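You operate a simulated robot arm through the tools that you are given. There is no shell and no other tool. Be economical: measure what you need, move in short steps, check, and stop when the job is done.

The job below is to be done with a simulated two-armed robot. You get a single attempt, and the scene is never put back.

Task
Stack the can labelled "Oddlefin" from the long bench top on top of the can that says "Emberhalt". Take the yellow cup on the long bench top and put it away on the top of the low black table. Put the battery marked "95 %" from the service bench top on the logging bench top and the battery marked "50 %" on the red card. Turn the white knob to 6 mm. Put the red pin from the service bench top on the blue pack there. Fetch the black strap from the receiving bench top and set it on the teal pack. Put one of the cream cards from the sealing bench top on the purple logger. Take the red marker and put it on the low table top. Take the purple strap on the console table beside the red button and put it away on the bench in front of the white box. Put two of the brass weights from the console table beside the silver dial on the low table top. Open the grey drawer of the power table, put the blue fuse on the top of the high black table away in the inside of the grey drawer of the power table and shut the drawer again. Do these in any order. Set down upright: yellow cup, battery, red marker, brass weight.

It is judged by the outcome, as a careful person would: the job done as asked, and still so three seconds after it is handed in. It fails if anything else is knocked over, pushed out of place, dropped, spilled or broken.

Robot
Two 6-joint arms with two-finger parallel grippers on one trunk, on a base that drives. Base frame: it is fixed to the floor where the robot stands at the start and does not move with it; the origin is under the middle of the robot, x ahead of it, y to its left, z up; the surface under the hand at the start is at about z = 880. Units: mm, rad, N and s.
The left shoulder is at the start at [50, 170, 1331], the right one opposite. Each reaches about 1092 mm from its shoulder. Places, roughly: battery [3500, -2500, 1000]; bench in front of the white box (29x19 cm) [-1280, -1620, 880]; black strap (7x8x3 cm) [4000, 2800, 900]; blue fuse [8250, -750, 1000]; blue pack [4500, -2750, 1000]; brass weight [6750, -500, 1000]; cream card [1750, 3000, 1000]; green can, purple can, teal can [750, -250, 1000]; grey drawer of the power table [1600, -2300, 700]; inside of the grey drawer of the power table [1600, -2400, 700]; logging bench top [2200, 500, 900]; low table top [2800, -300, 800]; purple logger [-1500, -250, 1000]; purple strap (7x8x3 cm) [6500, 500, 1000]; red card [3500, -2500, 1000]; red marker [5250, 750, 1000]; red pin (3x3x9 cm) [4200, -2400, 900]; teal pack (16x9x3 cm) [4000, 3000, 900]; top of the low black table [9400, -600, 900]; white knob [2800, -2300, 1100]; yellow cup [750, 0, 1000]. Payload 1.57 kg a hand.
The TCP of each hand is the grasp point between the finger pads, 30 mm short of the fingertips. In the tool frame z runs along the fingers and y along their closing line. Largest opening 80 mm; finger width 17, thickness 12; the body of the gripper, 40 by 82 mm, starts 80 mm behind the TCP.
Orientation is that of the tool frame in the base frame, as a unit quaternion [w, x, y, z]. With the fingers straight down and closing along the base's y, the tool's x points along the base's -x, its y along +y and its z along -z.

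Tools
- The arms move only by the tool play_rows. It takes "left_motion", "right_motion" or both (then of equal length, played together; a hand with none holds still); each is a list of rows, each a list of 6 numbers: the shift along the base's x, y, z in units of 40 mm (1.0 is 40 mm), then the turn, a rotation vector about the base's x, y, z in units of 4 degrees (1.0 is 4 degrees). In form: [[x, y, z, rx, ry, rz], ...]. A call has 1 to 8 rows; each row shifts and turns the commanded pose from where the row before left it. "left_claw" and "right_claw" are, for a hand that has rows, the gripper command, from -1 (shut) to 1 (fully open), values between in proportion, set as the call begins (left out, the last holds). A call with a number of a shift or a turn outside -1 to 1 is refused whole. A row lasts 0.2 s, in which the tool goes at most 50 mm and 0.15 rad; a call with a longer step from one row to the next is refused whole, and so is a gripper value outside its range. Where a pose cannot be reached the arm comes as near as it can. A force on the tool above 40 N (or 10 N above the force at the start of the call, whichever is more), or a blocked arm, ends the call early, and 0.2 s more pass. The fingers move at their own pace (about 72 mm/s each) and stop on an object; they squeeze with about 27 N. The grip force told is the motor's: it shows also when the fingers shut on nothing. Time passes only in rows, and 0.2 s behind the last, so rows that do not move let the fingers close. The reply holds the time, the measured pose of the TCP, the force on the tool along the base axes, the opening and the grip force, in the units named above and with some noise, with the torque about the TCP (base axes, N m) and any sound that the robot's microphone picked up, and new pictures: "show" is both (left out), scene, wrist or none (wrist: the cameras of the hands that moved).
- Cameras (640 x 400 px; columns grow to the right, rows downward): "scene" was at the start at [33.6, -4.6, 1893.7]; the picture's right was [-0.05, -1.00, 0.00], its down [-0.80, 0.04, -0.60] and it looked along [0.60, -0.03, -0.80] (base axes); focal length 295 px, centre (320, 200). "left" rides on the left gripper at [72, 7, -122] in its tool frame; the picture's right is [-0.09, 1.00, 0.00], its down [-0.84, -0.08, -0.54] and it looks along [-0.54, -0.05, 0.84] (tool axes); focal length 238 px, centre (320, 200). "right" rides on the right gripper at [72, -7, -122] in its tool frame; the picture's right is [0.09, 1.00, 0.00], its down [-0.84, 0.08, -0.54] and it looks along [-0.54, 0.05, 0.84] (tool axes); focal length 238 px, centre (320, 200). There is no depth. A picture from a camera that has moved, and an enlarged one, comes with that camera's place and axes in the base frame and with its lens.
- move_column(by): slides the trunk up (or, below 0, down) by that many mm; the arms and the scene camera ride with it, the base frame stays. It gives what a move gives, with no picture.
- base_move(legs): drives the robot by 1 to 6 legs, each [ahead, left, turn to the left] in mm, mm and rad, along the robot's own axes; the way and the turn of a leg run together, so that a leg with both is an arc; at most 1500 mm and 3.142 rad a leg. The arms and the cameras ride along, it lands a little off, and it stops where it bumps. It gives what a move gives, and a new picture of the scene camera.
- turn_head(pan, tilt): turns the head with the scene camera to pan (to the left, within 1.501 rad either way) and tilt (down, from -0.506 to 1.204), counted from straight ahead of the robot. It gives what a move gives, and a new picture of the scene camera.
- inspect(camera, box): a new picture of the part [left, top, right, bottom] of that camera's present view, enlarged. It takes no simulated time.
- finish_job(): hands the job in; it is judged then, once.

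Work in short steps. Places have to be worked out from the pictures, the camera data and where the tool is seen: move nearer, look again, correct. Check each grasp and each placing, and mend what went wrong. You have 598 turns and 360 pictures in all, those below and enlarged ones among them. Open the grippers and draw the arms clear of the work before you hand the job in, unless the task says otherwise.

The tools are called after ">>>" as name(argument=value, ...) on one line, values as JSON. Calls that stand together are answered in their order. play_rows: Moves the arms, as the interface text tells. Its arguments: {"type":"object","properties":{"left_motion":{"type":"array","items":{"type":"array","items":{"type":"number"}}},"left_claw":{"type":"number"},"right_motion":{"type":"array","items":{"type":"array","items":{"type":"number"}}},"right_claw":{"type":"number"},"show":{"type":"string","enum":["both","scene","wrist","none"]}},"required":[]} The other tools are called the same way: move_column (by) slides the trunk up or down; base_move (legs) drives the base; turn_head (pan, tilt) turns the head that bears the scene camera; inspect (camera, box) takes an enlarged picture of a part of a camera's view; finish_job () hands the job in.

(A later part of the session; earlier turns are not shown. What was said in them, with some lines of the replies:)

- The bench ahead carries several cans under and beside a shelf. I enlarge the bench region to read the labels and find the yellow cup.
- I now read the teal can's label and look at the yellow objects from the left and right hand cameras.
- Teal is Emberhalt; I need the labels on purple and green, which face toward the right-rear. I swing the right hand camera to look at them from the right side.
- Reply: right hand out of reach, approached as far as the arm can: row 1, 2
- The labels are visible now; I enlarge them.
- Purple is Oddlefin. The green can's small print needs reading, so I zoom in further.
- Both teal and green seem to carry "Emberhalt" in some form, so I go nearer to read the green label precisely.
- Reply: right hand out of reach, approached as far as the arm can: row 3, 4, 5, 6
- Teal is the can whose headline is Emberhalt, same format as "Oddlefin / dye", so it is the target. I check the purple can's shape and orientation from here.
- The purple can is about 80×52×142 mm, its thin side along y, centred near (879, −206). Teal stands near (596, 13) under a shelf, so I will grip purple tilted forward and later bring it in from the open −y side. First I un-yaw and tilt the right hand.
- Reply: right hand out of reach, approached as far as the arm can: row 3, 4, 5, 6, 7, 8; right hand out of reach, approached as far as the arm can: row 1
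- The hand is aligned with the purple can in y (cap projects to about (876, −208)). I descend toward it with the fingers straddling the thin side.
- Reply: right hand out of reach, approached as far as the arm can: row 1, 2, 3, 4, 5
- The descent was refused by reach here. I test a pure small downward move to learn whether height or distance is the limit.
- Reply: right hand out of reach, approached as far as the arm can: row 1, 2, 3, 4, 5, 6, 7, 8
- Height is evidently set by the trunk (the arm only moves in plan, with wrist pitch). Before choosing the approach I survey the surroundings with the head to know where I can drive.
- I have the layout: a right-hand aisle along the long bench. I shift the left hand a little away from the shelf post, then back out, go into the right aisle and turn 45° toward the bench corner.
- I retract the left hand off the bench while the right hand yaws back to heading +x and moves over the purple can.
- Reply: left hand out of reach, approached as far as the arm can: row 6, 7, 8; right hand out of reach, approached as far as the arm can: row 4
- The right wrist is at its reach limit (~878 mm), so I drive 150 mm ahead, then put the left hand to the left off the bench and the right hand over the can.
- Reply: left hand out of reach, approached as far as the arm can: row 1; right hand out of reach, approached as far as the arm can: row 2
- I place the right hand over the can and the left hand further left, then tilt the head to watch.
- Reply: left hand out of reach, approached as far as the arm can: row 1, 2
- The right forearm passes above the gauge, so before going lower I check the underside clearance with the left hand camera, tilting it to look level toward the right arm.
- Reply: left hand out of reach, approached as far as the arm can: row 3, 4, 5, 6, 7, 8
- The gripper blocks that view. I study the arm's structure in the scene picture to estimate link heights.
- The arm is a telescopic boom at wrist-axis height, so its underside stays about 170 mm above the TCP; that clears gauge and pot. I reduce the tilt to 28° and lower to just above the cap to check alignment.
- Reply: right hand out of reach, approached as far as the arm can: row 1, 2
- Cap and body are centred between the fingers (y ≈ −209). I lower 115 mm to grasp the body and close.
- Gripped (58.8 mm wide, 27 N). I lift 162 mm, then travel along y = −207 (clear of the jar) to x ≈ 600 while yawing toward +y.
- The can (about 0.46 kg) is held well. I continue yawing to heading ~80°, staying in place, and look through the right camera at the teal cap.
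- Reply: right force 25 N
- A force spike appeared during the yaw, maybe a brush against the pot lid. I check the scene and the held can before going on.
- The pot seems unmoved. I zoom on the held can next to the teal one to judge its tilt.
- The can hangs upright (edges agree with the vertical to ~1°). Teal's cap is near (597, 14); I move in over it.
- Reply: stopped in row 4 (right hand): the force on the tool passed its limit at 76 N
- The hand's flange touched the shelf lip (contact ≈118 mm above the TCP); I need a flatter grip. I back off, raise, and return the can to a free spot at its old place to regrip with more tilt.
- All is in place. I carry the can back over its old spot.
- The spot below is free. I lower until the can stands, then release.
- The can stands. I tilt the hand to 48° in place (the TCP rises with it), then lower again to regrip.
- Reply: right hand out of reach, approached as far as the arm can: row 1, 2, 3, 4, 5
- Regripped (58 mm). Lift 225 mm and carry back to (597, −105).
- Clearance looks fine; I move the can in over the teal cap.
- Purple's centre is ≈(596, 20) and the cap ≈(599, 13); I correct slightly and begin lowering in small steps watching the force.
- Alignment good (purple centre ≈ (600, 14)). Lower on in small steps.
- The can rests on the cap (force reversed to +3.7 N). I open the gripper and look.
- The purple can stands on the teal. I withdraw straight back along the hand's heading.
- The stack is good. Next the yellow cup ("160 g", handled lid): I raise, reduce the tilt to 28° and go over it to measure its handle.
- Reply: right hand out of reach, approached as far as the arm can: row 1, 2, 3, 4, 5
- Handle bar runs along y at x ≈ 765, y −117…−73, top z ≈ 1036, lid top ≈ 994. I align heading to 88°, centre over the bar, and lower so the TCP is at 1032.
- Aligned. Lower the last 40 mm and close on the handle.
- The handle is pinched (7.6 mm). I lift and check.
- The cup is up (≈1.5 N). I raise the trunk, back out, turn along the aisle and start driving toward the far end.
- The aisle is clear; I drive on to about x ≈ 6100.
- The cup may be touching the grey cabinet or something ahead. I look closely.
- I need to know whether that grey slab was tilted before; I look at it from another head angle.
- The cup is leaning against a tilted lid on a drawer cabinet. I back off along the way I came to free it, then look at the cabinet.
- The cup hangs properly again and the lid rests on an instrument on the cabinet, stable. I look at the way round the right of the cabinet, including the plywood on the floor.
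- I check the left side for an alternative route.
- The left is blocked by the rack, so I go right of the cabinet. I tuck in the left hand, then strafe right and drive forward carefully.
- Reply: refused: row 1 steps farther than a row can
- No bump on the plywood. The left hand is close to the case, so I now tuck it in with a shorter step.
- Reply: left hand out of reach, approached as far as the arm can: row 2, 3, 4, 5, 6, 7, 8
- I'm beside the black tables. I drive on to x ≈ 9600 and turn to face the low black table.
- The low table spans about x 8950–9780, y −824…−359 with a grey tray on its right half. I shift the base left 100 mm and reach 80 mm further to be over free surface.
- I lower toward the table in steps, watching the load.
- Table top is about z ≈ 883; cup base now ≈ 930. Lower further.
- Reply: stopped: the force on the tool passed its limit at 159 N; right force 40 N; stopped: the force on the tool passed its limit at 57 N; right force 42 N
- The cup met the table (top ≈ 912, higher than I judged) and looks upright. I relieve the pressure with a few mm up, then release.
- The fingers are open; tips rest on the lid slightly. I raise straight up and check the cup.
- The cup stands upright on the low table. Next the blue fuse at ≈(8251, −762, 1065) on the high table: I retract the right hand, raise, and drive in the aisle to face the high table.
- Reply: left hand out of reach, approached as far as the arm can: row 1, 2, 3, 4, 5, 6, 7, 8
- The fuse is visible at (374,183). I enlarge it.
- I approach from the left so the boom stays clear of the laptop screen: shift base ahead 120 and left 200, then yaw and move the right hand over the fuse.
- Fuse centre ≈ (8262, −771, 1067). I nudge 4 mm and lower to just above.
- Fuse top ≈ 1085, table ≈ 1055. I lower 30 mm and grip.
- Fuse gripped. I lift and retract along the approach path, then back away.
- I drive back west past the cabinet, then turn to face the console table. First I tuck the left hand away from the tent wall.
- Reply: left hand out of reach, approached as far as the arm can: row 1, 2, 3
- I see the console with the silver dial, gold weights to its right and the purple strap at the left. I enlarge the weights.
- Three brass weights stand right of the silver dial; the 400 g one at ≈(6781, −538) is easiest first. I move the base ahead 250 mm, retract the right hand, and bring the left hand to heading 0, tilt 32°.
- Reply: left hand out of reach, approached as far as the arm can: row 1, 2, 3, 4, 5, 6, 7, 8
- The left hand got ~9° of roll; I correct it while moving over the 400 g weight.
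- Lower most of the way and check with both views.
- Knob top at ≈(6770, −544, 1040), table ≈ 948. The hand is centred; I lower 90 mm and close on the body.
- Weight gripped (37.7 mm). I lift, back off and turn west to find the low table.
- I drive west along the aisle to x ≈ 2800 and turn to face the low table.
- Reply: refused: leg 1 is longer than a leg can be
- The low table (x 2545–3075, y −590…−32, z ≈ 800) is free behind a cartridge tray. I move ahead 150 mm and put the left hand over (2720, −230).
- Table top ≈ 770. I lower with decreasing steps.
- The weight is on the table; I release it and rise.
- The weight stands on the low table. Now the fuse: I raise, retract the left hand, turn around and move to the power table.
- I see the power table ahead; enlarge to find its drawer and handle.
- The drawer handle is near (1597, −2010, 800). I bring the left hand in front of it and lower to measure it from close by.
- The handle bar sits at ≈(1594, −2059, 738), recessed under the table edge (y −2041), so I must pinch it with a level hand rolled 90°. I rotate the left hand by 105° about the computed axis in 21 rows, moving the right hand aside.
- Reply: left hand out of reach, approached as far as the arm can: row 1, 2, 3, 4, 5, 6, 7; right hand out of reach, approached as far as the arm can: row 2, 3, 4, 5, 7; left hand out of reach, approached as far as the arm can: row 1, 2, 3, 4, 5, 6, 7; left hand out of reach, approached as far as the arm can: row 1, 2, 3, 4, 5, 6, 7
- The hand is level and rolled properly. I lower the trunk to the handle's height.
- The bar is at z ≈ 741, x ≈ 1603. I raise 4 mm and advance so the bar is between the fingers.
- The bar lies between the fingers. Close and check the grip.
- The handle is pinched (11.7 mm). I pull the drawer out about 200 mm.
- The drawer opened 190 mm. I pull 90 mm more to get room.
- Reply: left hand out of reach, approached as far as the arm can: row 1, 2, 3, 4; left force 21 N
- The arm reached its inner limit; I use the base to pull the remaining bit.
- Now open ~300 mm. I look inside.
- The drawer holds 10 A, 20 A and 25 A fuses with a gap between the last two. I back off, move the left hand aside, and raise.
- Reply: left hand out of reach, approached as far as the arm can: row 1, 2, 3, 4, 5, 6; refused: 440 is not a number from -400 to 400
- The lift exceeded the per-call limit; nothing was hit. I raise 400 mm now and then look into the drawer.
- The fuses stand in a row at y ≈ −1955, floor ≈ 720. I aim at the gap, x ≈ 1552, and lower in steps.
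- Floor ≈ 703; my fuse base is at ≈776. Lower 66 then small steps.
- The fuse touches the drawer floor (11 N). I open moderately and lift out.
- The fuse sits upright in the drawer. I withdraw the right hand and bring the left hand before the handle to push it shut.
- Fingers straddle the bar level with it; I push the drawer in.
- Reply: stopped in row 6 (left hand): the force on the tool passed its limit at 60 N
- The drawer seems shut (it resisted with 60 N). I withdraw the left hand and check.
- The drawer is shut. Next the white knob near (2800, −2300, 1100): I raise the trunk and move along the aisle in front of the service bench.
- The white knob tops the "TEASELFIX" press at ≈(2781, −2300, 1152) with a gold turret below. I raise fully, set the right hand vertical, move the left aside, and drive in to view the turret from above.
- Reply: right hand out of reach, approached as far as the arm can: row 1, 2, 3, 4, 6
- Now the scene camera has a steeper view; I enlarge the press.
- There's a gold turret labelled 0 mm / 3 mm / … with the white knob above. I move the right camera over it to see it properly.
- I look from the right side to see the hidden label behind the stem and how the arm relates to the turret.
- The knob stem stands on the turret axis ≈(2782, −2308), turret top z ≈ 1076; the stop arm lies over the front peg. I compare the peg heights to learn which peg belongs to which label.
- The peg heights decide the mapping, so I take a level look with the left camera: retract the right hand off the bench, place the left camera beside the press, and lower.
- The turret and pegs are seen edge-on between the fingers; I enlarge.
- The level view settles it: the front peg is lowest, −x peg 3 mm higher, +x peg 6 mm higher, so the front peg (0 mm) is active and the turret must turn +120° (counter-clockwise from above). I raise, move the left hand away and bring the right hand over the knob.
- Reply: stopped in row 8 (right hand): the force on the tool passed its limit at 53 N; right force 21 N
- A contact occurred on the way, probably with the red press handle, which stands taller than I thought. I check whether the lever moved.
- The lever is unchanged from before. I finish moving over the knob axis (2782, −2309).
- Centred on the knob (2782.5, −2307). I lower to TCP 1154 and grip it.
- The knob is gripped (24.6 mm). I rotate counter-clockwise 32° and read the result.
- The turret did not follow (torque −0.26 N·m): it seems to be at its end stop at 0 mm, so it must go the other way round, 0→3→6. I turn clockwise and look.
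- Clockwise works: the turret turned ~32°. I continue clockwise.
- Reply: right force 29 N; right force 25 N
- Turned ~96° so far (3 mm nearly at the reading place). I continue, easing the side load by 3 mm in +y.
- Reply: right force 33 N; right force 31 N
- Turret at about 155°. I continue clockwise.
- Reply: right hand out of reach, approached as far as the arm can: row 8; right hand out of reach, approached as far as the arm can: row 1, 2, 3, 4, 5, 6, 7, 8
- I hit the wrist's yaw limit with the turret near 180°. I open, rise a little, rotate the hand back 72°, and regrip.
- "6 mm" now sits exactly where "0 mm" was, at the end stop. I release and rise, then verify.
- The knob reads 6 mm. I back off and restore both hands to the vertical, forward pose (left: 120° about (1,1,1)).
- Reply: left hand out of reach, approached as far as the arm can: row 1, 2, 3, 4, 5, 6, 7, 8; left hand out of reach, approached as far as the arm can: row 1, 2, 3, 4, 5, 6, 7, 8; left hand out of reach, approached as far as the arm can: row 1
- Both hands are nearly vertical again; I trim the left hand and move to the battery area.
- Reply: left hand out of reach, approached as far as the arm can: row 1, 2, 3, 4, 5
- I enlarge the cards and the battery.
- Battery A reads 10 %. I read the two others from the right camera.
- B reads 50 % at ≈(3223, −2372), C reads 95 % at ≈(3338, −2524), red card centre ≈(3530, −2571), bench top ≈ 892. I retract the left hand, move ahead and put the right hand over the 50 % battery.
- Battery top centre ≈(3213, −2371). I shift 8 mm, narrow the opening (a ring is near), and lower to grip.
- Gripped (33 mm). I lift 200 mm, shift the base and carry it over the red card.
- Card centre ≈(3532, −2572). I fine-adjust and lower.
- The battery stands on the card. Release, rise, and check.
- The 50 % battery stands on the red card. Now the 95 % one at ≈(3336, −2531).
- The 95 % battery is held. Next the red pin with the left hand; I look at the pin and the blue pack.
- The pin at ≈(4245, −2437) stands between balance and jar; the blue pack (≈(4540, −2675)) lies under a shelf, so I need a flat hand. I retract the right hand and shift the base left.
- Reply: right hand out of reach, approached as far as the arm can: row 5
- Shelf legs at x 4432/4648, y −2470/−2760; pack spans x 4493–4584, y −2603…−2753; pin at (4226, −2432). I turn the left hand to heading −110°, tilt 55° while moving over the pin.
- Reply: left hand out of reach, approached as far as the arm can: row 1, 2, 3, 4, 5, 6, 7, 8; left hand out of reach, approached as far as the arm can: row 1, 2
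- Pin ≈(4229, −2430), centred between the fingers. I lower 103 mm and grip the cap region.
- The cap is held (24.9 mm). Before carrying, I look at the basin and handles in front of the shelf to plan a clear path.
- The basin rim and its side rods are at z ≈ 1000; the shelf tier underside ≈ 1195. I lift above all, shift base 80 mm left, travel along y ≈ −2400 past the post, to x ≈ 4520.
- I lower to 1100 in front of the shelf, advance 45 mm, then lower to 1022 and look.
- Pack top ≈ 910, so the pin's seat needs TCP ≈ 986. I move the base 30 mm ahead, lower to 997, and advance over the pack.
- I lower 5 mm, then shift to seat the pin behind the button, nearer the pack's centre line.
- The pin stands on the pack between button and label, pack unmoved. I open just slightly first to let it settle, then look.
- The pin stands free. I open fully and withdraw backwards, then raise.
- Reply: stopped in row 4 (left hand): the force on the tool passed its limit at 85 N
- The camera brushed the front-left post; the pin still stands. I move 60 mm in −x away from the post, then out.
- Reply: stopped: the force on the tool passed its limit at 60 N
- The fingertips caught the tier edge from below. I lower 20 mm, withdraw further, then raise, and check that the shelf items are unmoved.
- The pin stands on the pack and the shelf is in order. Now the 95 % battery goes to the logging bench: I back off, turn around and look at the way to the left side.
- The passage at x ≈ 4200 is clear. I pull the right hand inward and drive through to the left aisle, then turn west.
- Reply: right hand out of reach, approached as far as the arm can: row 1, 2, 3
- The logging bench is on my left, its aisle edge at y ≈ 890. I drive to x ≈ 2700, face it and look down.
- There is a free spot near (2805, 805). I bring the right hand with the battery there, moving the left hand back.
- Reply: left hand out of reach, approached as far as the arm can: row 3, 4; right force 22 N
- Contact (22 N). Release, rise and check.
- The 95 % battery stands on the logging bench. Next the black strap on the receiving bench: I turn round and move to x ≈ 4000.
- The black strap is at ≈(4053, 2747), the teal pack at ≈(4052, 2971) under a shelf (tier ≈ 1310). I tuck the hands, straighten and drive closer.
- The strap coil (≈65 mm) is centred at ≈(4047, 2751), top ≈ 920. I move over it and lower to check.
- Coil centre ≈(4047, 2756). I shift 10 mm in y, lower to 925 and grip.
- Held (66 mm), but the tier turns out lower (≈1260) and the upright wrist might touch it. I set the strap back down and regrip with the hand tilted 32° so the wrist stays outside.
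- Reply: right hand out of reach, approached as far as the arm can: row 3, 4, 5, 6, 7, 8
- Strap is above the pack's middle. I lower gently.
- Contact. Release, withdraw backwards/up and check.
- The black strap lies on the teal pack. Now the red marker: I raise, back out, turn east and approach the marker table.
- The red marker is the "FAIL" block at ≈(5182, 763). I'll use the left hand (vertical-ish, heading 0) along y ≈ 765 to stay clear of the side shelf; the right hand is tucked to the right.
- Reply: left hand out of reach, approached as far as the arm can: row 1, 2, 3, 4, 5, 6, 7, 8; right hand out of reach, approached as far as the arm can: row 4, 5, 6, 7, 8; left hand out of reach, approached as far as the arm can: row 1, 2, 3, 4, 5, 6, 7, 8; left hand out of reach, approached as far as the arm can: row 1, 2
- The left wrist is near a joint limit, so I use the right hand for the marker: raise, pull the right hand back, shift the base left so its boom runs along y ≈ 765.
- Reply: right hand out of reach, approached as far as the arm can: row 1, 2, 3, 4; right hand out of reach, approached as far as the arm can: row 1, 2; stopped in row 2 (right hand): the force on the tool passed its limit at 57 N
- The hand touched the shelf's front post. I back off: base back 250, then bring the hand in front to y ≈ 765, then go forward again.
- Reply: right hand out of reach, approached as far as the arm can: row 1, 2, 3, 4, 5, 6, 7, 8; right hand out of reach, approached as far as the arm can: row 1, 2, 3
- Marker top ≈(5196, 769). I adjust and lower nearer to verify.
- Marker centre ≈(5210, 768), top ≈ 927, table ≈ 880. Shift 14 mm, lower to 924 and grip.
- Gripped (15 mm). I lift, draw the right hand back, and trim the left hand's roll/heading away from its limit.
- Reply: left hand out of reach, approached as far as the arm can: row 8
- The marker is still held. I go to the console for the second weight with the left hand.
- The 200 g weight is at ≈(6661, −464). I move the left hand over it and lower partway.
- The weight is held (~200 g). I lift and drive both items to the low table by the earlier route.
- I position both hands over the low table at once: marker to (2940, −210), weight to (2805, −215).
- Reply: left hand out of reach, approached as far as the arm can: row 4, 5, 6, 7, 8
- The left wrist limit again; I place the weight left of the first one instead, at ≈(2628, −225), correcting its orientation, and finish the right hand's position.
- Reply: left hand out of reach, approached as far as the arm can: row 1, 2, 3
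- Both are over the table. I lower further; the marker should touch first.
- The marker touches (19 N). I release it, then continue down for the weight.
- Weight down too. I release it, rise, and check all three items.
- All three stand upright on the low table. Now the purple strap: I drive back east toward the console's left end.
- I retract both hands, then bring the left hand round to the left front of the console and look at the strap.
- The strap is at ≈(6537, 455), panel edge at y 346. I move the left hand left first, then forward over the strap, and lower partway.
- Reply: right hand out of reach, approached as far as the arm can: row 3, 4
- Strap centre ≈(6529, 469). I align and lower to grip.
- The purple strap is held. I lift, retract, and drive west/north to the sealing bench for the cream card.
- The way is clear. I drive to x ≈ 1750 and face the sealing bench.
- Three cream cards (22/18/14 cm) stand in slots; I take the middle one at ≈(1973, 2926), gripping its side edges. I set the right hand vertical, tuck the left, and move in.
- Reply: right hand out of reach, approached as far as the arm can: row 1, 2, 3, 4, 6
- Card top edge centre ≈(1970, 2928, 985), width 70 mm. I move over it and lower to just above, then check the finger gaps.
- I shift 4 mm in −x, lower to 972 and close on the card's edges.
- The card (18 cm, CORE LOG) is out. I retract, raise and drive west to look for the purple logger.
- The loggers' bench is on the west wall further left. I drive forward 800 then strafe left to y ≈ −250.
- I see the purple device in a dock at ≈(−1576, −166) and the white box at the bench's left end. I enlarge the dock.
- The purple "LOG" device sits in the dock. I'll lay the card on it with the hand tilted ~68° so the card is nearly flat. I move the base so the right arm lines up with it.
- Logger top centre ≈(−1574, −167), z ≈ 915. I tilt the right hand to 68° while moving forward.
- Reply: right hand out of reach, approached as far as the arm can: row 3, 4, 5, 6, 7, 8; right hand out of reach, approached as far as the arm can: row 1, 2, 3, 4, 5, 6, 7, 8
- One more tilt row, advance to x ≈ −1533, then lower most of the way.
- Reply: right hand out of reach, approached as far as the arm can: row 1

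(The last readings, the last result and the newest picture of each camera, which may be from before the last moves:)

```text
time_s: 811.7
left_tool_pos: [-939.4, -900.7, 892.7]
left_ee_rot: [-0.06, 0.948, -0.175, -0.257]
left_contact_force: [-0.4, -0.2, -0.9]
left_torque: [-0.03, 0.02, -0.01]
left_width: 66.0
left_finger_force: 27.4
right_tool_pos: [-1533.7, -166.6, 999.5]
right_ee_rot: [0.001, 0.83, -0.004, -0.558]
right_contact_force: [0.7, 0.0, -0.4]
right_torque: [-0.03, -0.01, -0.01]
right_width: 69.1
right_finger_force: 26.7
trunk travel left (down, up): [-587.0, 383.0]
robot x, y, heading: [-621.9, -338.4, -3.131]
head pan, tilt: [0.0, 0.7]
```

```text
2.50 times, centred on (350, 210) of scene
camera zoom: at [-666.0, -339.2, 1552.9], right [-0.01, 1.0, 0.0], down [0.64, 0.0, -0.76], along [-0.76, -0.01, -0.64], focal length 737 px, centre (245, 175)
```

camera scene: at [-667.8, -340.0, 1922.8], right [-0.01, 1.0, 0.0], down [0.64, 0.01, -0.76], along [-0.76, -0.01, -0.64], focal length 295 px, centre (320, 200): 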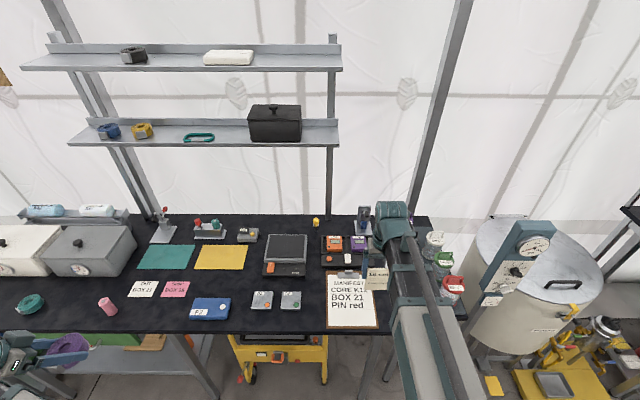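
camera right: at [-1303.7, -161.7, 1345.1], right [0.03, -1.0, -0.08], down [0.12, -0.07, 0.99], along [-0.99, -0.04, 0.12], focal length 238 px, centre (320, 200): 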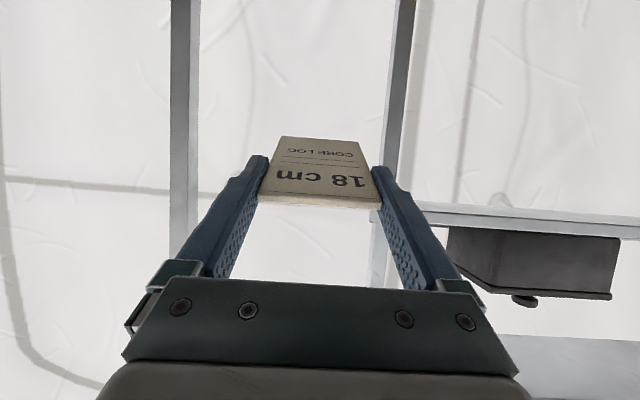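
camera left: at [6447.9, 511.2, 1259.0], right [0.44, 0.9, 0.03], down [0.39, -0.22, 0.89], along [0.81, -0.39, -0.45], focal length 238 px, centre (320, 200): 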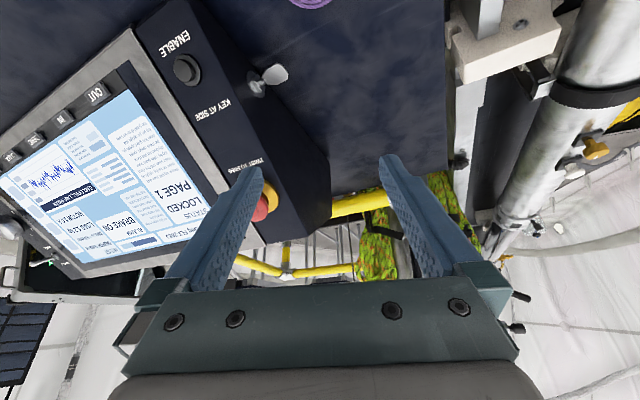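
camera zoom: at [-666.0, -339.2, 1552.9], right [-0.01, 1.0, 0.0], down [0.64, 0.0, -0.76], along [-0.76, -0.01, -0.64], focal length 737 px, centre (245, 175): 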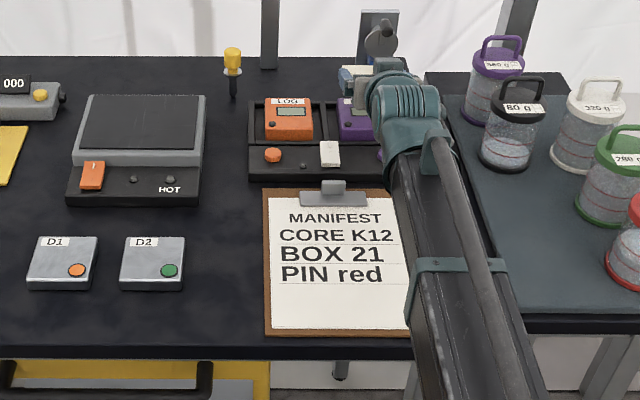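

The card is laterally centred over the logger, whose face rises slightly to the back (z ≈ 896–913). I lower toward contact in steps.

>>> move_column(by=-42)

>>> move_column(by=-6)

>>> inspect(camera="right", box=[160, 0, 480, 220])

```text
time_s: 812.5
left_tool_pos: [-939.5, -900.5, 851.3]
left_ee_rot: [-0.059, 0.948, -0.176, -0.257]
left_contact_force: [-0.9, 0.3, -0.8]
left_torque: [-0.01, 0.0, 0.01]
left_width: 66.1
left_finger_force: 26.9
right_tool_pos: [-1533.4, -167.6, 958.2]
right_ee_rot: [0.0, 0.831, -0.004, -0.557]
right_contact_force: [-0.1, -0.1, -0.9]
right_torque: [-0.01, -0.02, 0.02]
right_width: 68.9
right_finger_force: 26.9
trunk travel left (down, up): [-545.0, 425.0]
robot x, y, heading: [-621.5, -339.2, -3.135]
head pan, tilt: [0.0, 0.7]
```

```text
time_s: 813.1
left_tool_pos: [-941.2, -901.4, 845.4]
left_ee_rot: [-0.059, 0.948, -0.176, -0.258]
left_contact_force: [0.4, 0.1, -0.3]
left_torque: [-0.01, 0.02, 0.0]
left_width: 66.2
left_finger_force: 26.8
right_tool_pos: [-1533.5, -167.2, 950.8]
right_ee_rot: [0.001, 0.83, -0.004, -0.558]
right_contact_force: [0.4, 0.0, 0.8]
right_torque: [0.03, -0.02, -0.03]
right_width: 69.2
right_finger_force: 26.9
trunk travel left (down, up): [-539.0, 431.0]
robot x, y, heading: [-621.4, -336.8, -3.132]
head pan, tilt: [0.0, 0.7]
```

```text
1.82 times, centred on (320, 110) of right
camera zoom: at [-1392.7, -160.4, 931.2], right [0.03, -1.0, -0.08], down [0.18, -0.07, 0.98], along [-0.98, -0.04, 0.18], focal length 433 px, centre (320, 364)
```

zoom: 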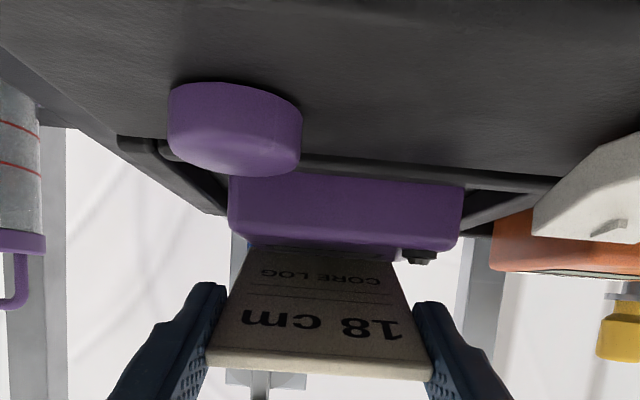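

>>> move_column(by=-4)

>>> move_column(by=-4)

>>> move_column(by=-4)

```text
time_s: 813.6
left_tool_pos: [-938.9, -901.4, 839.9]
left_ee_rot: [-0.059, 0.948, -0.176, -0.258]
left_contact_force: [-0.2, 0.3, -0.8]
left_torque: [-0.01, -0.01, 0.0]
left_width: 65.9
left_finger_force: 26.9
right_tool_pos: [-1532.1, -165.6, 948.4]
right_ee_rot: [0.001, 0.829, -0.004, -0.559]
right_contact_force: [-0.8, -0.2, 9.7]
right_torque: [-0.03, 0.75, -0.01]
right_width: 69.2
right_finger_force: 26.7
trunk travel left (down, up): [-535.0, 435.0]
robot x, y, heading: [-622.9, -339.0, -3.131]
head pan, tilt: [0.0, 0.7]
```

```text
time_s: 814.2
left_tool_pos: [-938.6, -900.4, 837.6]
left_ee_rot: [-0.059, 0.948, -0.176, -0.258]
left_contact_force: [-0.1, 0.0, -0.7]
left_torque: [-0.01, -0.03, -0.03]
left_width: 66.1
left_finger_force: 27.4
right_tool_pos: [-1532.2, -167.1, 943.4]
right_ee_rot: [0.0, 0.83, -0.004, -0.558]
right_contact_force: [-2.1, 0.5, 9.4]
right_torque: [0.02, 0.68, 0.01]
right_width: 69.2
right_finger_force: 27.5
trunk travel left (down, up): [-531.0, 439.0]
robot x, y, heading: [-619.5, -340.1, -3.134]
head pan, tilt: [0.0, 0.7]
```

```text
time_s: 814.7
left_tool_pos: [-939.5, -901.7, 834.1]
left_ee_rot: [-0.059, 0.948, -0.176, -0.257]
left_contact_force: [0.6, 0.1, -0.1]
left_torque: [-0.01, 0.02, -0.01]
left_width: 65.9
left_finger_force: 27.2
right_tool_pos: [-1532.0, -167.1, 939.0]
right_ee_rot: [0.001, 0.83, -0.004, -0.558]
right_contact_force: [-0.2, -0.3, 8.3]
right_torque: [-0.01, 0.65, 0.03]
right_width: 68.9
right_finger_force: 27.4
trunk travel left (down, up): [-527.0, 443.0]
robot x, y, heading: [-620.1, -337.3, -3.138]
head pan, tilt: [0.0, 0.7]
```

The card's leading edge rests on the logger and it is pivoting flat. I open the fingers to let it settle and look.

>>> play_rows(right_motion=[[0, 0, 0, 0, 0, 0], [0, 0, 0, 0, 0, 0], [0, 0, 0, 0, 0, 0]], right_claw=0.95, show="wrist")

```text
time_s: 815.5
left_tool_pos: [-939.8, -900.8, 832.2]
left_ee_rot: [-0.06, 0.948, -0.176, -0.257]
left_contact_force: [0.2, 0.7, -1.3]
left_torque: [0.0, -0.01, 0.01]
left_width: 66.1
left_finger_force: 27.0
right_tool_pos: [-1534.0, -166.4, 938.7]
right_ee_rot: [0.001, 0.83, -0.004, -0.558]
right_contact_force: [0.5, 0.2, 0.4]
right_torque: [-0.01, -0.01, 0.0]
right_width: 77.8
right_finger_force: 0.1
trunk travel left (down, up): [-527.0, 443.0]
robot x, y, heading: [-623.1, -337.7, -3.138]
head pan, tilt: [0.0, 0.7]
camera right: at [-1392.7, -160.4, 919.1], right [0.03, -1.0, -0.08], down [0.18, -0.07, 0.98], along [-0.98, -0.04, 0.18], focal length 238 px, centre (320, 200)
```

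right: 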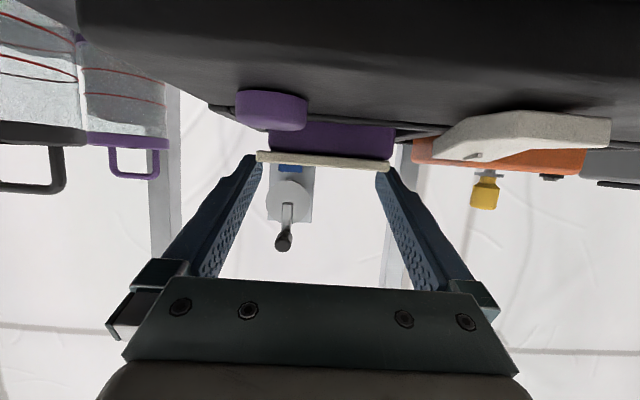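

The card lies flat on the logger. I rise straight up and check it stays.

>>> move_column(by=25)

>>> inspect(camera="right", box=[160, 60, 480, 260])

```text
time_s: 816.2
left_tool_pos: [-941.3, -900.2, 858.1]
left_ee_rot: [-0.06, 0.948, -0.176, -0.258]
left_contact_force: [-0.4, -0.2, -1.6]
left_torque: [0.01, -0.03, 0.01]
left_width: 66.2
left_finger_force: 27.6
right_tool_pos: [-1534.0, -167.0, 963.7]
right_ee_rot: [0.001, 0.83, -0.004, -0.558]
right_contact_force: [0.3, 0.3, 0.4]
right_torque: [0.0, 0.03, -0.01]
right_width: 78.0
right_finger_force: 0.1
trunk travel left (down, up): [-552.0, 418.0]
robot x, y, heading: [-619.8, -338.5, -3.131]
head pan, tilt: [0.0, 0.7]
```

```text
2.00 times, centred on (320, 160) of right
camera zoom: at [-1392.8, -160.5, 944.1], right [0.03, -1.0, -0.08], down [0.18, -0.07, 0.98], along [-0.98, -0.04, 0.18], focal length 477 px, centre (320, 280)
```

zoom: 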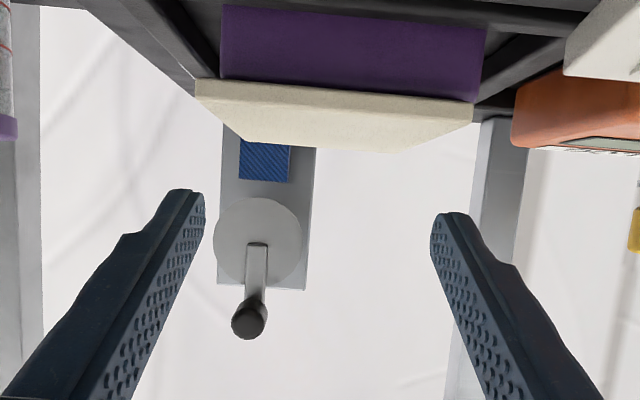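

The card lies on the logger. I raise, retract the right hand and strafe to the white box for the purple strap.

>>> move_column(by=350)

>>> play_rows(right_motion=[[0.9, 0, 0, 0, 0, 0], [0.9, 0, 0, 0, 0, 0], [0.9, 0, 0, 0, 0, 0], [0.9, 0, 0, 0, 0, 0], [0.9, 0, 0, 0, 0, 0], [0.9, 0, 0, 0, 0, 0], [0.9, 0, 0, 0, 0, 0]], show="none")

>>> base_move(legs=[[0, 920, 0]])

>>> inspect(camera="scene", box=[120, 150, 420, 350])

```text
time_s: 819.6
left_tool_pos: [-940.2, -900.7, 1207.9]
left_ee_rot: [-0.06, 0.948, -0.176, -0.257]
left_contact_force: [0.5, 0.4, -1.4]
left_torque: [-0.02, -0.01, 0.0]
left_width: 65.7
left_finger_force: 27.0
right_tool_pos: [-1533.1, -166.3, 1315.0]
right_ee_rot: [0.0, 0.83, -0.004, -0.558]
right_contact_force: [-0.8, 0.6, 0.7]
right_torque: [0.0, -0.04, -0.01]
right_width: 78.0
right_finger_force: 0.1
trunk travel left (down, up): [-902.0, 68.0]
robot x, y, heading: [-619.1, -339.1, -3.133]
head pan, tilt: [0.0, 0.7]
```

```text
time_s: 821.2
left_tool_pos: [-938.9, -900.9, 1207.8]
left_ee_rot: [-0.059, 0.948, -0.176, -0.257]
left_contact_force: [0.7, 1.1, -1.6]
left_torque: [-0.01, 0.03, -0.02]
left_width: 66.1
left_finger_force: 27.2
right_tool_pos: [-1281.7, -167.1, 1313.7]
right_ee_rot: [0.001, 0.83, -0.004, -0.557]
right_contact_force: [0.1, 0.8, 0.6]
right_torque: [0.03, 0.02, 0.02]
right_width: 77.9
right_finger_force: 0.1
right hand out of reach, approached as far as the arm can: row 7
trunk travel left (down, up): [-902.0, 68.0]
robot x, y, heading: [-616.5, -337.6, -3.133]
head pan, tilt: [0.0, 0.7]
```

```text
time_s: 826.1
left_tool_pos: [-939.5, -1823.7, 1206.9]
left_ee_rot: [-0.061, 0.948, -0.18, -0.257]
left_contact_force: [0.3, 0.0, -1.2]
left_torque: [0.03, 0.01, 0.01]
left_width: 66.0
left_finger_force: 27.4
right_tool_pos: [-1277.7, -1086.6, 1313.1]
right_ee_rot: [-0.001, 0.831, -0.006, -0.556]
right_contact_force: [0.3, 0.3, -0.6]
right_torque: [-0.02, 0.02, 0.01]
right_width: 77.7
right_finger_force: 0.0
trunk travel left (down, up): [-902.0, 68.0]
robot x, y, heading: [-617.0, -1263.3, -3.141]
head pan, tilt: [0.0, 0.7]
camera scene: at [-662.0, -1264.0, 1867.8], right [0.0, 1.0, 0.0], down [0.64, 0.0, -0.76], along [-0.76, 0.0, -0.64], focal length 295 px, centre (320, 200)
```

scene: 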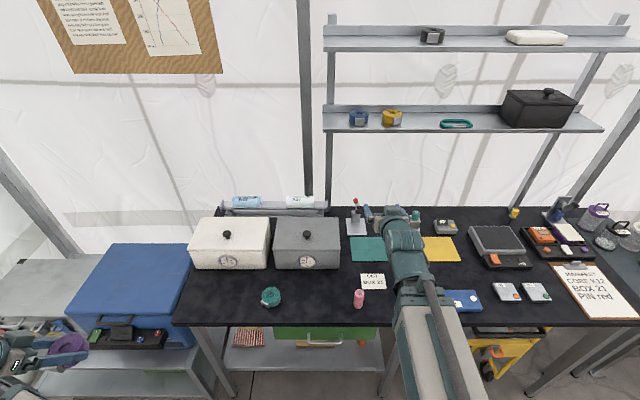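

```text
2.00 times, centred on (270, 250) of scene
camera zoom: at [-662.0, -1264.0, 1867.8], right [0.0, 1.0, 0.0], down [0.64, 0.0, -0.76], along [-0.76, 0.0, -0.64], focal length 590 px, centre (420, 100)
```

zoom: 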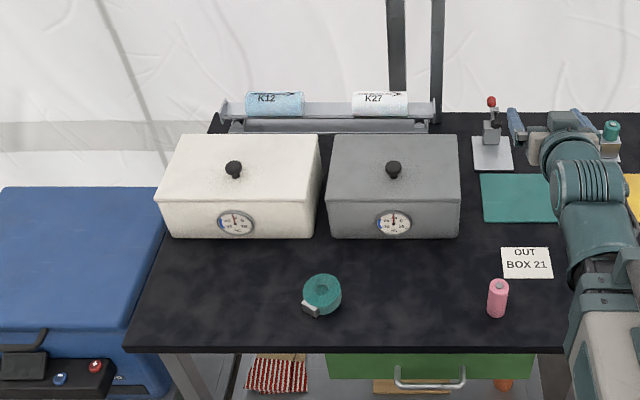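

The free area before the white box is centred ≈(−1290, −1635). I bring the left hand with the strap there.

>>> play_rows(left_motion=[[-0.9, 0.46, 0, 0, 0, 0], [-0.9, 0.46, 0, 0, 0, 0], [-0.9, 0.46, 0, 0, 0, 0], [-0.9, 0.46, 0, 0, 0, 0], [-0.9, 0.46, 0, 0, 0, 0], [-0.9, 0.46, 0, 0, 0, 0], [-0.9, 0.46, 0, 0, 0, 0], [-0.9, 0.46, 0, 0, 0, 0]], show="none")

>>> play_rows(left_motion=[[-0.75, 0.5, 0, 0, 0, 0], [-0.75, 0.5, 0, 0, 0, 0]], right_motion=[[0.8, 0, 0, 0, -1, 0], [0.8, 0, 0, 0, -1, 0]], show="none")

>>> move_column(by=-200)

>>> inspect(camera="scene", box=[120, 150, 420, 350])

```text
time_s: 827.9
left_tool_pos: [-1227.7, -1676.9, 1207.7]
left_ee_rot: [-0.06, 0.948, -0.178, -0.257]
left_contact_force: [-0.6, -0.1, -0.9]
left_torque: [0.0, -0.01, -0.03]
left_width: 66.0
left_finger_force: 27.1
right_tool_pos: [-1279.3, -1086.8, 1313.2]
right_ee_rot: [-0.001, 0.831, -0.007, -0.557]
right_contact_force: [0.1, 0.0, -0.6]
right_torque: [-0.01, 0.01, 0.01]
right_width: 78.1
right_finger_force: 0.0
trunk travel left (down, up): [-902.0, 68.0]
robot x, y, heading: [-619.3, -1266.4, -3.138]
head pan, tilt: [0.0, 0.7]
```

```text
time_s: 828.5
left_tool_pos: [-1286.1, -1636.9, 1208.2]
left_ee_rot: [-0.06, 0.948, -0.178, -0.258]
left_contact_force: [0.0, -0.3, -0.5]
left_torque: [-0.01, -0.01, 0.01]
left_width: 65.9
left_finger_force: 26.2
right_tool_pos: [-1263.9, -1086.9, 1284.7]
right_ee_rot: [-0.003, 0.867, -0.007, -0.498]
right_contact_force: [-0.3, 0.0, -0.6]
right_torque: [0.0, -0.04, -0.01]
right_width: 78.2
right_finger_force: 0.0
right hand out of reach, approached as far as the arm can: row 1, 2
trunk travel left (down, up): [-902.0, 68.0]
robot x, y, heading: [-616.0, -1261.5, -3.14]
head pan, tilt: [0.0, 0.7]
```

```text
time_s: 830.6
left_tool_pos: [-1286.8, -1636.8, 1007.6]
left_ee_rot: [-0.06, 0.948, -0.179, -0.258]
left_contact_force: [0.1, 0.2, -0.7]
left_torque: [-0.01, 0.02, 0.01]
left_width: 66.0
left_finger_force: 26.8
right_tool_pos: [-1264.2, -1086.4, 1085.6]
right_ee_rot: [-0.002, 0.868, -0.007, -0.497]
right_contact_force: [-0.1, 1.0, -0.7]
right_torque: [-0.03, 0.04, 0.01]
right_width: 78.2
right_finger_force: 0.0
trunk travel left (down, up): [-702.0, 268.0]
robot x, y, heading: [-618.1, -1261.1, -3.14]
head pan, tilt: [0.0, 0.7]
```

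```text
2.00 times, centred on (270, 250) of scene
camera zoom: at [-662.0, -1263.2, 1667.9], right [0.0, 1.0, 0.0], down [0.64, 0.0, -0.76], along [-0.76, 0.0, -0.64], focal length 590 px, centre (420, 100)
```

zoom: 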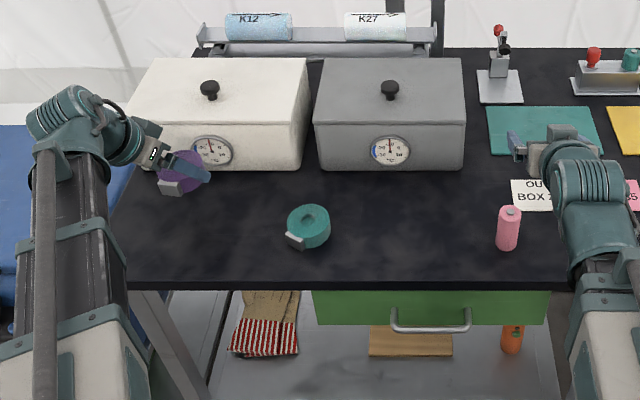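

>>> move_column(by=-78)

>>> move_column(by=-6)

>>> move_column(by=-5)

```text
time_s: 831.8
left_tool_pos: [-1287.9, -1636.7, 930.0]
left_ee_rot: [-0.06, 0.947, -0.18, -0.258]
left_contact_force: [0.1, 0.6, -0.8]
left_torque: [0.04, -0.01, -0.01]
left_width: 66.1
left_finger_force: 27.3
right_tool_pos: [-1262.8, -1084.7, 1008.4]
right_ee_rot: [-0.002, 0.868, -0.007, -0.497]
right_contact_force: [0.5, -0.3, -0.7]
right_torque: [0.0, 0.02, 0.02]
right_width: 78.3
right_finger_force: 0.1
trunk travel left (down, up): [-624.0, 346.0]
robot x, y, heading: [-610.4, -1265.5, -3.14]
head pan, tilt: [0.0, 0.7]
```

```text
time_s: 832.3
left_tool_pos: [-1286.2, -1636.8, 924.1]
left_ee_rot: [-0.06, 0.947, -0.18, -0.258]
left_contact_force: [0.1, -0.5, -0.6]
left_torque: [0.0, -0.01, 0.0]
left_width: 65.7
left_finger_force: 26.7
right_tool_pos: [-1263.5, -1086.1, 1001.7]
right_ee_rot: [-0.002, 0.867, -0.006, -0.498]
right_contact_force: [0.0, 0.0, -0.5]
right_torque: [0.03, -0.02, -0.01]
right_width: 78.3
right_finger_force: 0.0
trunk travel left (down, up): [-618.0, 352.0]
robot x, y, heading: [-617.0, -1262.2, -3.141]
head pan, tilt: [0.0, 0.7]
```

```text
time_s: 832.9
left_tool_pos: [-1286.8, -1637.5, 918.4]
left_ee_rot: [-0.061, 0.948, -0.179, -0.258]
left_contact_force: [-0.2, 0.1, -0.9]
left_torque: [0.03, 0.0, 0.0]
left_width: 66.0
left_finger_force: 26.8
right_tool_pos: [-1263.0, -1086.2, 997.3]
right_ee_rot: [-0.001, 0.868, -0.006, -0.497]
right_contact_force: [0.4, 0.3, 0.0]
right_torque: [0.01, 0.0, 0.01]
right_width: 78.0
right_finger_force: 0.1
trunk travel left (down, up): [-613.0, 357.0]
robot x, y, heading: [-615.4, -1262.9, -3.139]
head pan, tilt: [0.0, 0.7]
```

Not yet in contact (bench maybe ≈ 880). I go on in small steps.

>>> move_column(by=-4)

>>> move_column(by=-3)

```text
time_s: 833.4
left_tool_pos: [-1286.6, -1636.9, 914.0]
left_ee_rot: [-0.06, 0.948, -0.179, -0.257]
left_contact_force: [0.0, 0.9, -0.5]
left_torque: [0.01, 0.0, 0.02]
left_width: 66.3
left_finger_force: 26.6
right_tool_pos: [-1264.6, -1086.4, 992.7]
right_ee_rot: [-0.002, 0.867, -0.007, -0.498]
right_contact_force: [-0.3, 0.3, 0.4]
right_torque: [0.0, 0.02, 0.01]
right_width: 78.3
right_finger_force: 0.1
trunk travel left (down, up): [-609.0, 361.0]
robot x, y, heading: [-615.2, -1262.2, -3.136]
head pan, tilt: [0.0, 0.7]
```

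```text
time_s: 833.9
left_tool_pos: [-1287.2, -1637.7, 911.1]
left_ee_rot: [-0.06, 0.947, -0.179, -0.258]
left_contact_force: [-0.6, -1.4, 3.8]
left_torque: [-0.12, 0.11, -0.03]
left_width: 66.2
left_finger_force: 27.1
right_tool_pos: [-1264.8, -1085.6, 990.6]
right_ee_rot: [-0.002, 0.867, -0.007, -0.497]
right_contact_force: [0.5, -0.9, 0.3]
right_torque: [0.01, -0.01, -0.02]
right_width: 78.0
right_finger_force: 0.0
trunk travel left (down, up): [-606.0, 364.0]
robot x, y, heading: [-616.8, -1263.6, -3.138]
head pan, tilt: [0.0, 0.7]
```

Contact now. Release the strap, rise and check.

>>> play_rows(left_motion=[[0, 0, 0, 0, 0, 0], [0, 0, 0, 0, 0, 0], [0, 0, 0, 0, 0, 0]], left_claw=1, show="none")

>>> move_column(by=280)

>>> play_rows(left_motion=[[0.9, -0.4, 0, 0, 0, 0], [0.9, -0.4, 0, 0, 0, 0], [0.9, -0.4, 0, 0, 0, 0], [0.9, -0.4, 0, 0, 0, 0], [0.9, -0.4, 0, 0, 0, 0], [0.9, -0.4, 0, 0, 0, 0]], show="scene")

```text
time_s: 834.7
left_tool_pos: [-1286.8, -1637.6, 911.0]
left_ee_rot: [-0.059, 0.948, -0.178, -0.258]
left_contact_force: [0.0, -0.2, 0.5]
left_torque: [-0.01, -0.02, 0.02]
left_width: 79.9
left_finger_force: 0.1
right_tool_pos: [-1264.7, -1085.7, 989.9]
right_ee_rot: [-0.002, 0.868, -0.007, -0.496]
right_contact_force: [0.1, 0.6, 1.0]
right_torque: [0.03, 0.02, 0.0]
right_width: 78.2
right_finger_force: 0.1
trunk travel left (down, up): [-606.0, 364.0]
robot x, y, heading: [-614.3, -1262.2, -3.138]
head pan, tilt: [0.0, 0.7]
```

```text
time_s: 837.6
left_tool_pos: [-1286.8, -1636.6, 1191.7]
left_ee_rot: [-0.061, 0.948, -0.18, -0.257]
left_contact_force: [0.1, -0.5, 0.5]
left_torque: [0.01, -0.01, 0.0]
left_width: 80.0
left_finger_force: 0.0
right_tool_pos: [-1265.0, -1086.7, 1270.4]
right_ee_rot: [-0.002, 0.868, -0.007, -0.496]
right_contact_force: [0.3, 0.0, -0.1]
right_torque: [0.03, -0.02, -0.01]
right_width: 78.0
right_finger_force: 0.0
trunk travel left (down, up): [-886.0, 84.0]
robot x, y, heading: [-615.2, -1261.6, -3.138]
head pan, tilt: [0.0, 0.7]
```

```text
time_s: 839.0
left_tool_pos: [-1071.9, -1732.5, 1192.1]
left_ee_rot: [-0.06, 0.947, -0.179, -0.258]
left_contact_force: [0.1, -0.1, -1.4]
left_torque: [-0.01, -0.01, 0.0]
left_width: 79.8
left_finger_force: 0.1
right_tool_pos: [-1263.8, -1086.0, 1270.8]
right_ee_rot: [-0.001, 0.867, -0.006, -0.498]
right_contact_force: [0.1, 0.7, -0.8]
right_torque: [0.0, 0.0, 0.02]
right_width: 78.1
right_finger_force: 0.0
trunk travel left (down, up): [-886.0, 84.0]
robot x, y, heading: [-619.8, -1263.6, -3.143]
head pan, tilt: [0.0, 0.7]
camera scene: at [-661.2, -1263.4, 1851.9], right [0.0, 1.0, 0.0], down [0.64, 0.0, -0.77], along [-0.77, 0.0, -0.64], focal length 295 px, centre (320, 200)
```

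scene: 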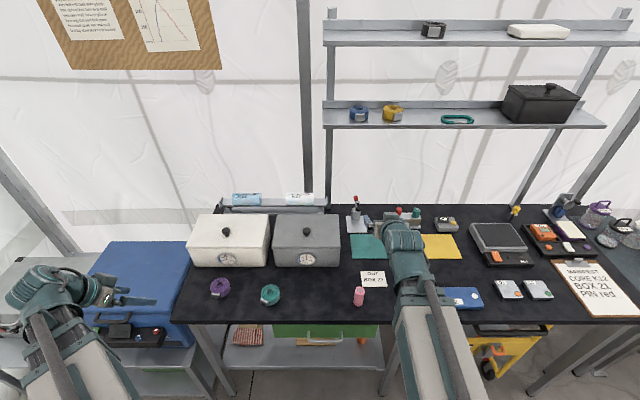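

The purple strap lies before the white box. I check the card on the logger, then back off and glance at the can stack.

>>> inspect(camera="scene", box=[510, 190, 640, 290])

>>> base_move(legs=[[-250, 0, 0], [0, 0, -2.4]])

>>> turn_head(pan=0.0, tilt=0.45)

```text
4.00 times, centred on (575, 240) of scene
camera zoom: at [-661.2, -1263.4, 1851.9], right [0.0, 1.0, 0.0], down [0.64, 0.0, -0.77], along [-0.77, 0.0, -0.64], focal length 1180 px, centre (-700, 40)
```

zoom: 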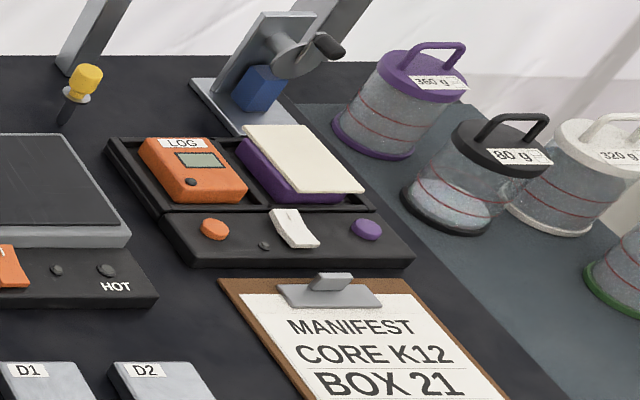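

```text
time_s: 846.4
left_tool_pos: [-352.2, -606.8, 1192.1]
left_ee_rot: [0.261, -0.18, 0.948, 0.039]
left_contact_force: [0.7, 1.0, -0.3]
left_torque: [0.01, -0.05, 0.01]
left_width: 79.9
left_finger_force: 0.0
right_tool_pos: [228.8, -950.9, 1270.2]
right_ee_rot: [0.463, -0.312, 0.81, 0.18]
right_contact_force: [-0.3, -0.2, 0.3]
right_torque: [-0.01, 0.0, 0.01]
right_width: 78.2
right_finger_force: 0.1
trunk travel left (down, up): [-886.0, 84.0]
robot x, y, heading: [-364.3, -1261.8, 0.753]
head pan, tilt: [0.0, 0.7]
camera scene: at [-333.5, -1232.2, 1851.8], right [0.68, -0.73, 0.0], down [-0.47, -0.44, -0.76], along [0.56, 0.52, -0.64], focal length 295 px, centre (320, 200)
```

scene: 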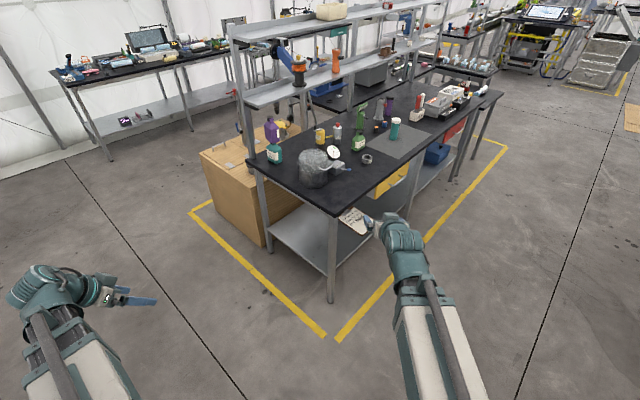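

```text
time_s: 847.2
left_tool_pos: [-351.7, -607.0, 1192.5]
left_ee_rot: [0.261, -0.181, 0.947, 0.038]
left_contact_force: [-0.8, -0.2, -0.1]
left_torque: [0.01, 0.02, 0.01]
left_width: 80.1
left_finger_force: 0.0
right_tool_pos: [229.6, -949.4, 1269.2]
right_ee_rot: [0.463, -0.311, 0.81, 0.18]
right_contact_force: [-0.9, -0.6, -0.1]
right_torque: [0.01, 0.01, 0.03]
right_width: 77.7
right_finger_force: 0.0
trunk travel left (down, up): [-886.0, 84.0]
robot x, y, heading: [-370.1, -1261.6, 0.75]
head pan, tilt: [0.0, 0.45]
camera scene: at [-328.4, -1227.4, 1874.0], right [0.68, -0.73, 0.0], down [-0.32, -0.3, -0.9], along [0.66, 0.61, -0.44], focal length 295 px, centre (320, 200)
```

scene: 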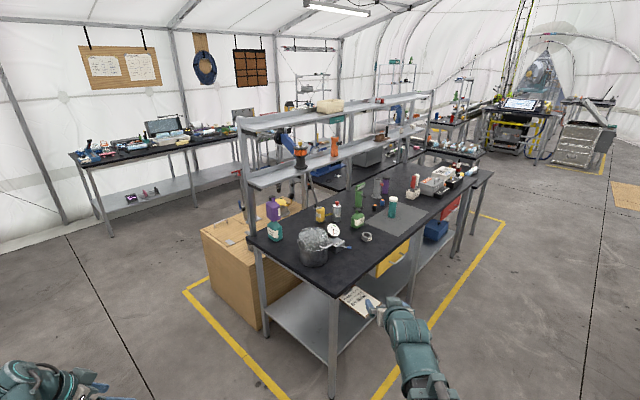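

The stack stands, the card lies on the logger, and both hands are open and clear. I hand the job in.

>>> finish_job()

```text
The job is handed in.
```

I did all the tasks and handed the job in with the grippers open and the arms clear.

- **Ambiguous label:** The green can also has "Emberhalt" in small print. I stacked the Oddlefin can on the teal one, where "Emberhalt" is the main name.
- **Accidental contact:** On the way, the hands or what they carried touched a few other things:
  - the pot lid
  - the tilted lid of the drawer case
  - the shelf over the long bench
  - the press handle
  - the shelf over the blue pack
  - the shelf post by the red marker

  None of these looked moved in the pictures I took afterwards. I only saw the drawer-case lid after I had touched it, so I can't be sure it didn't shift.
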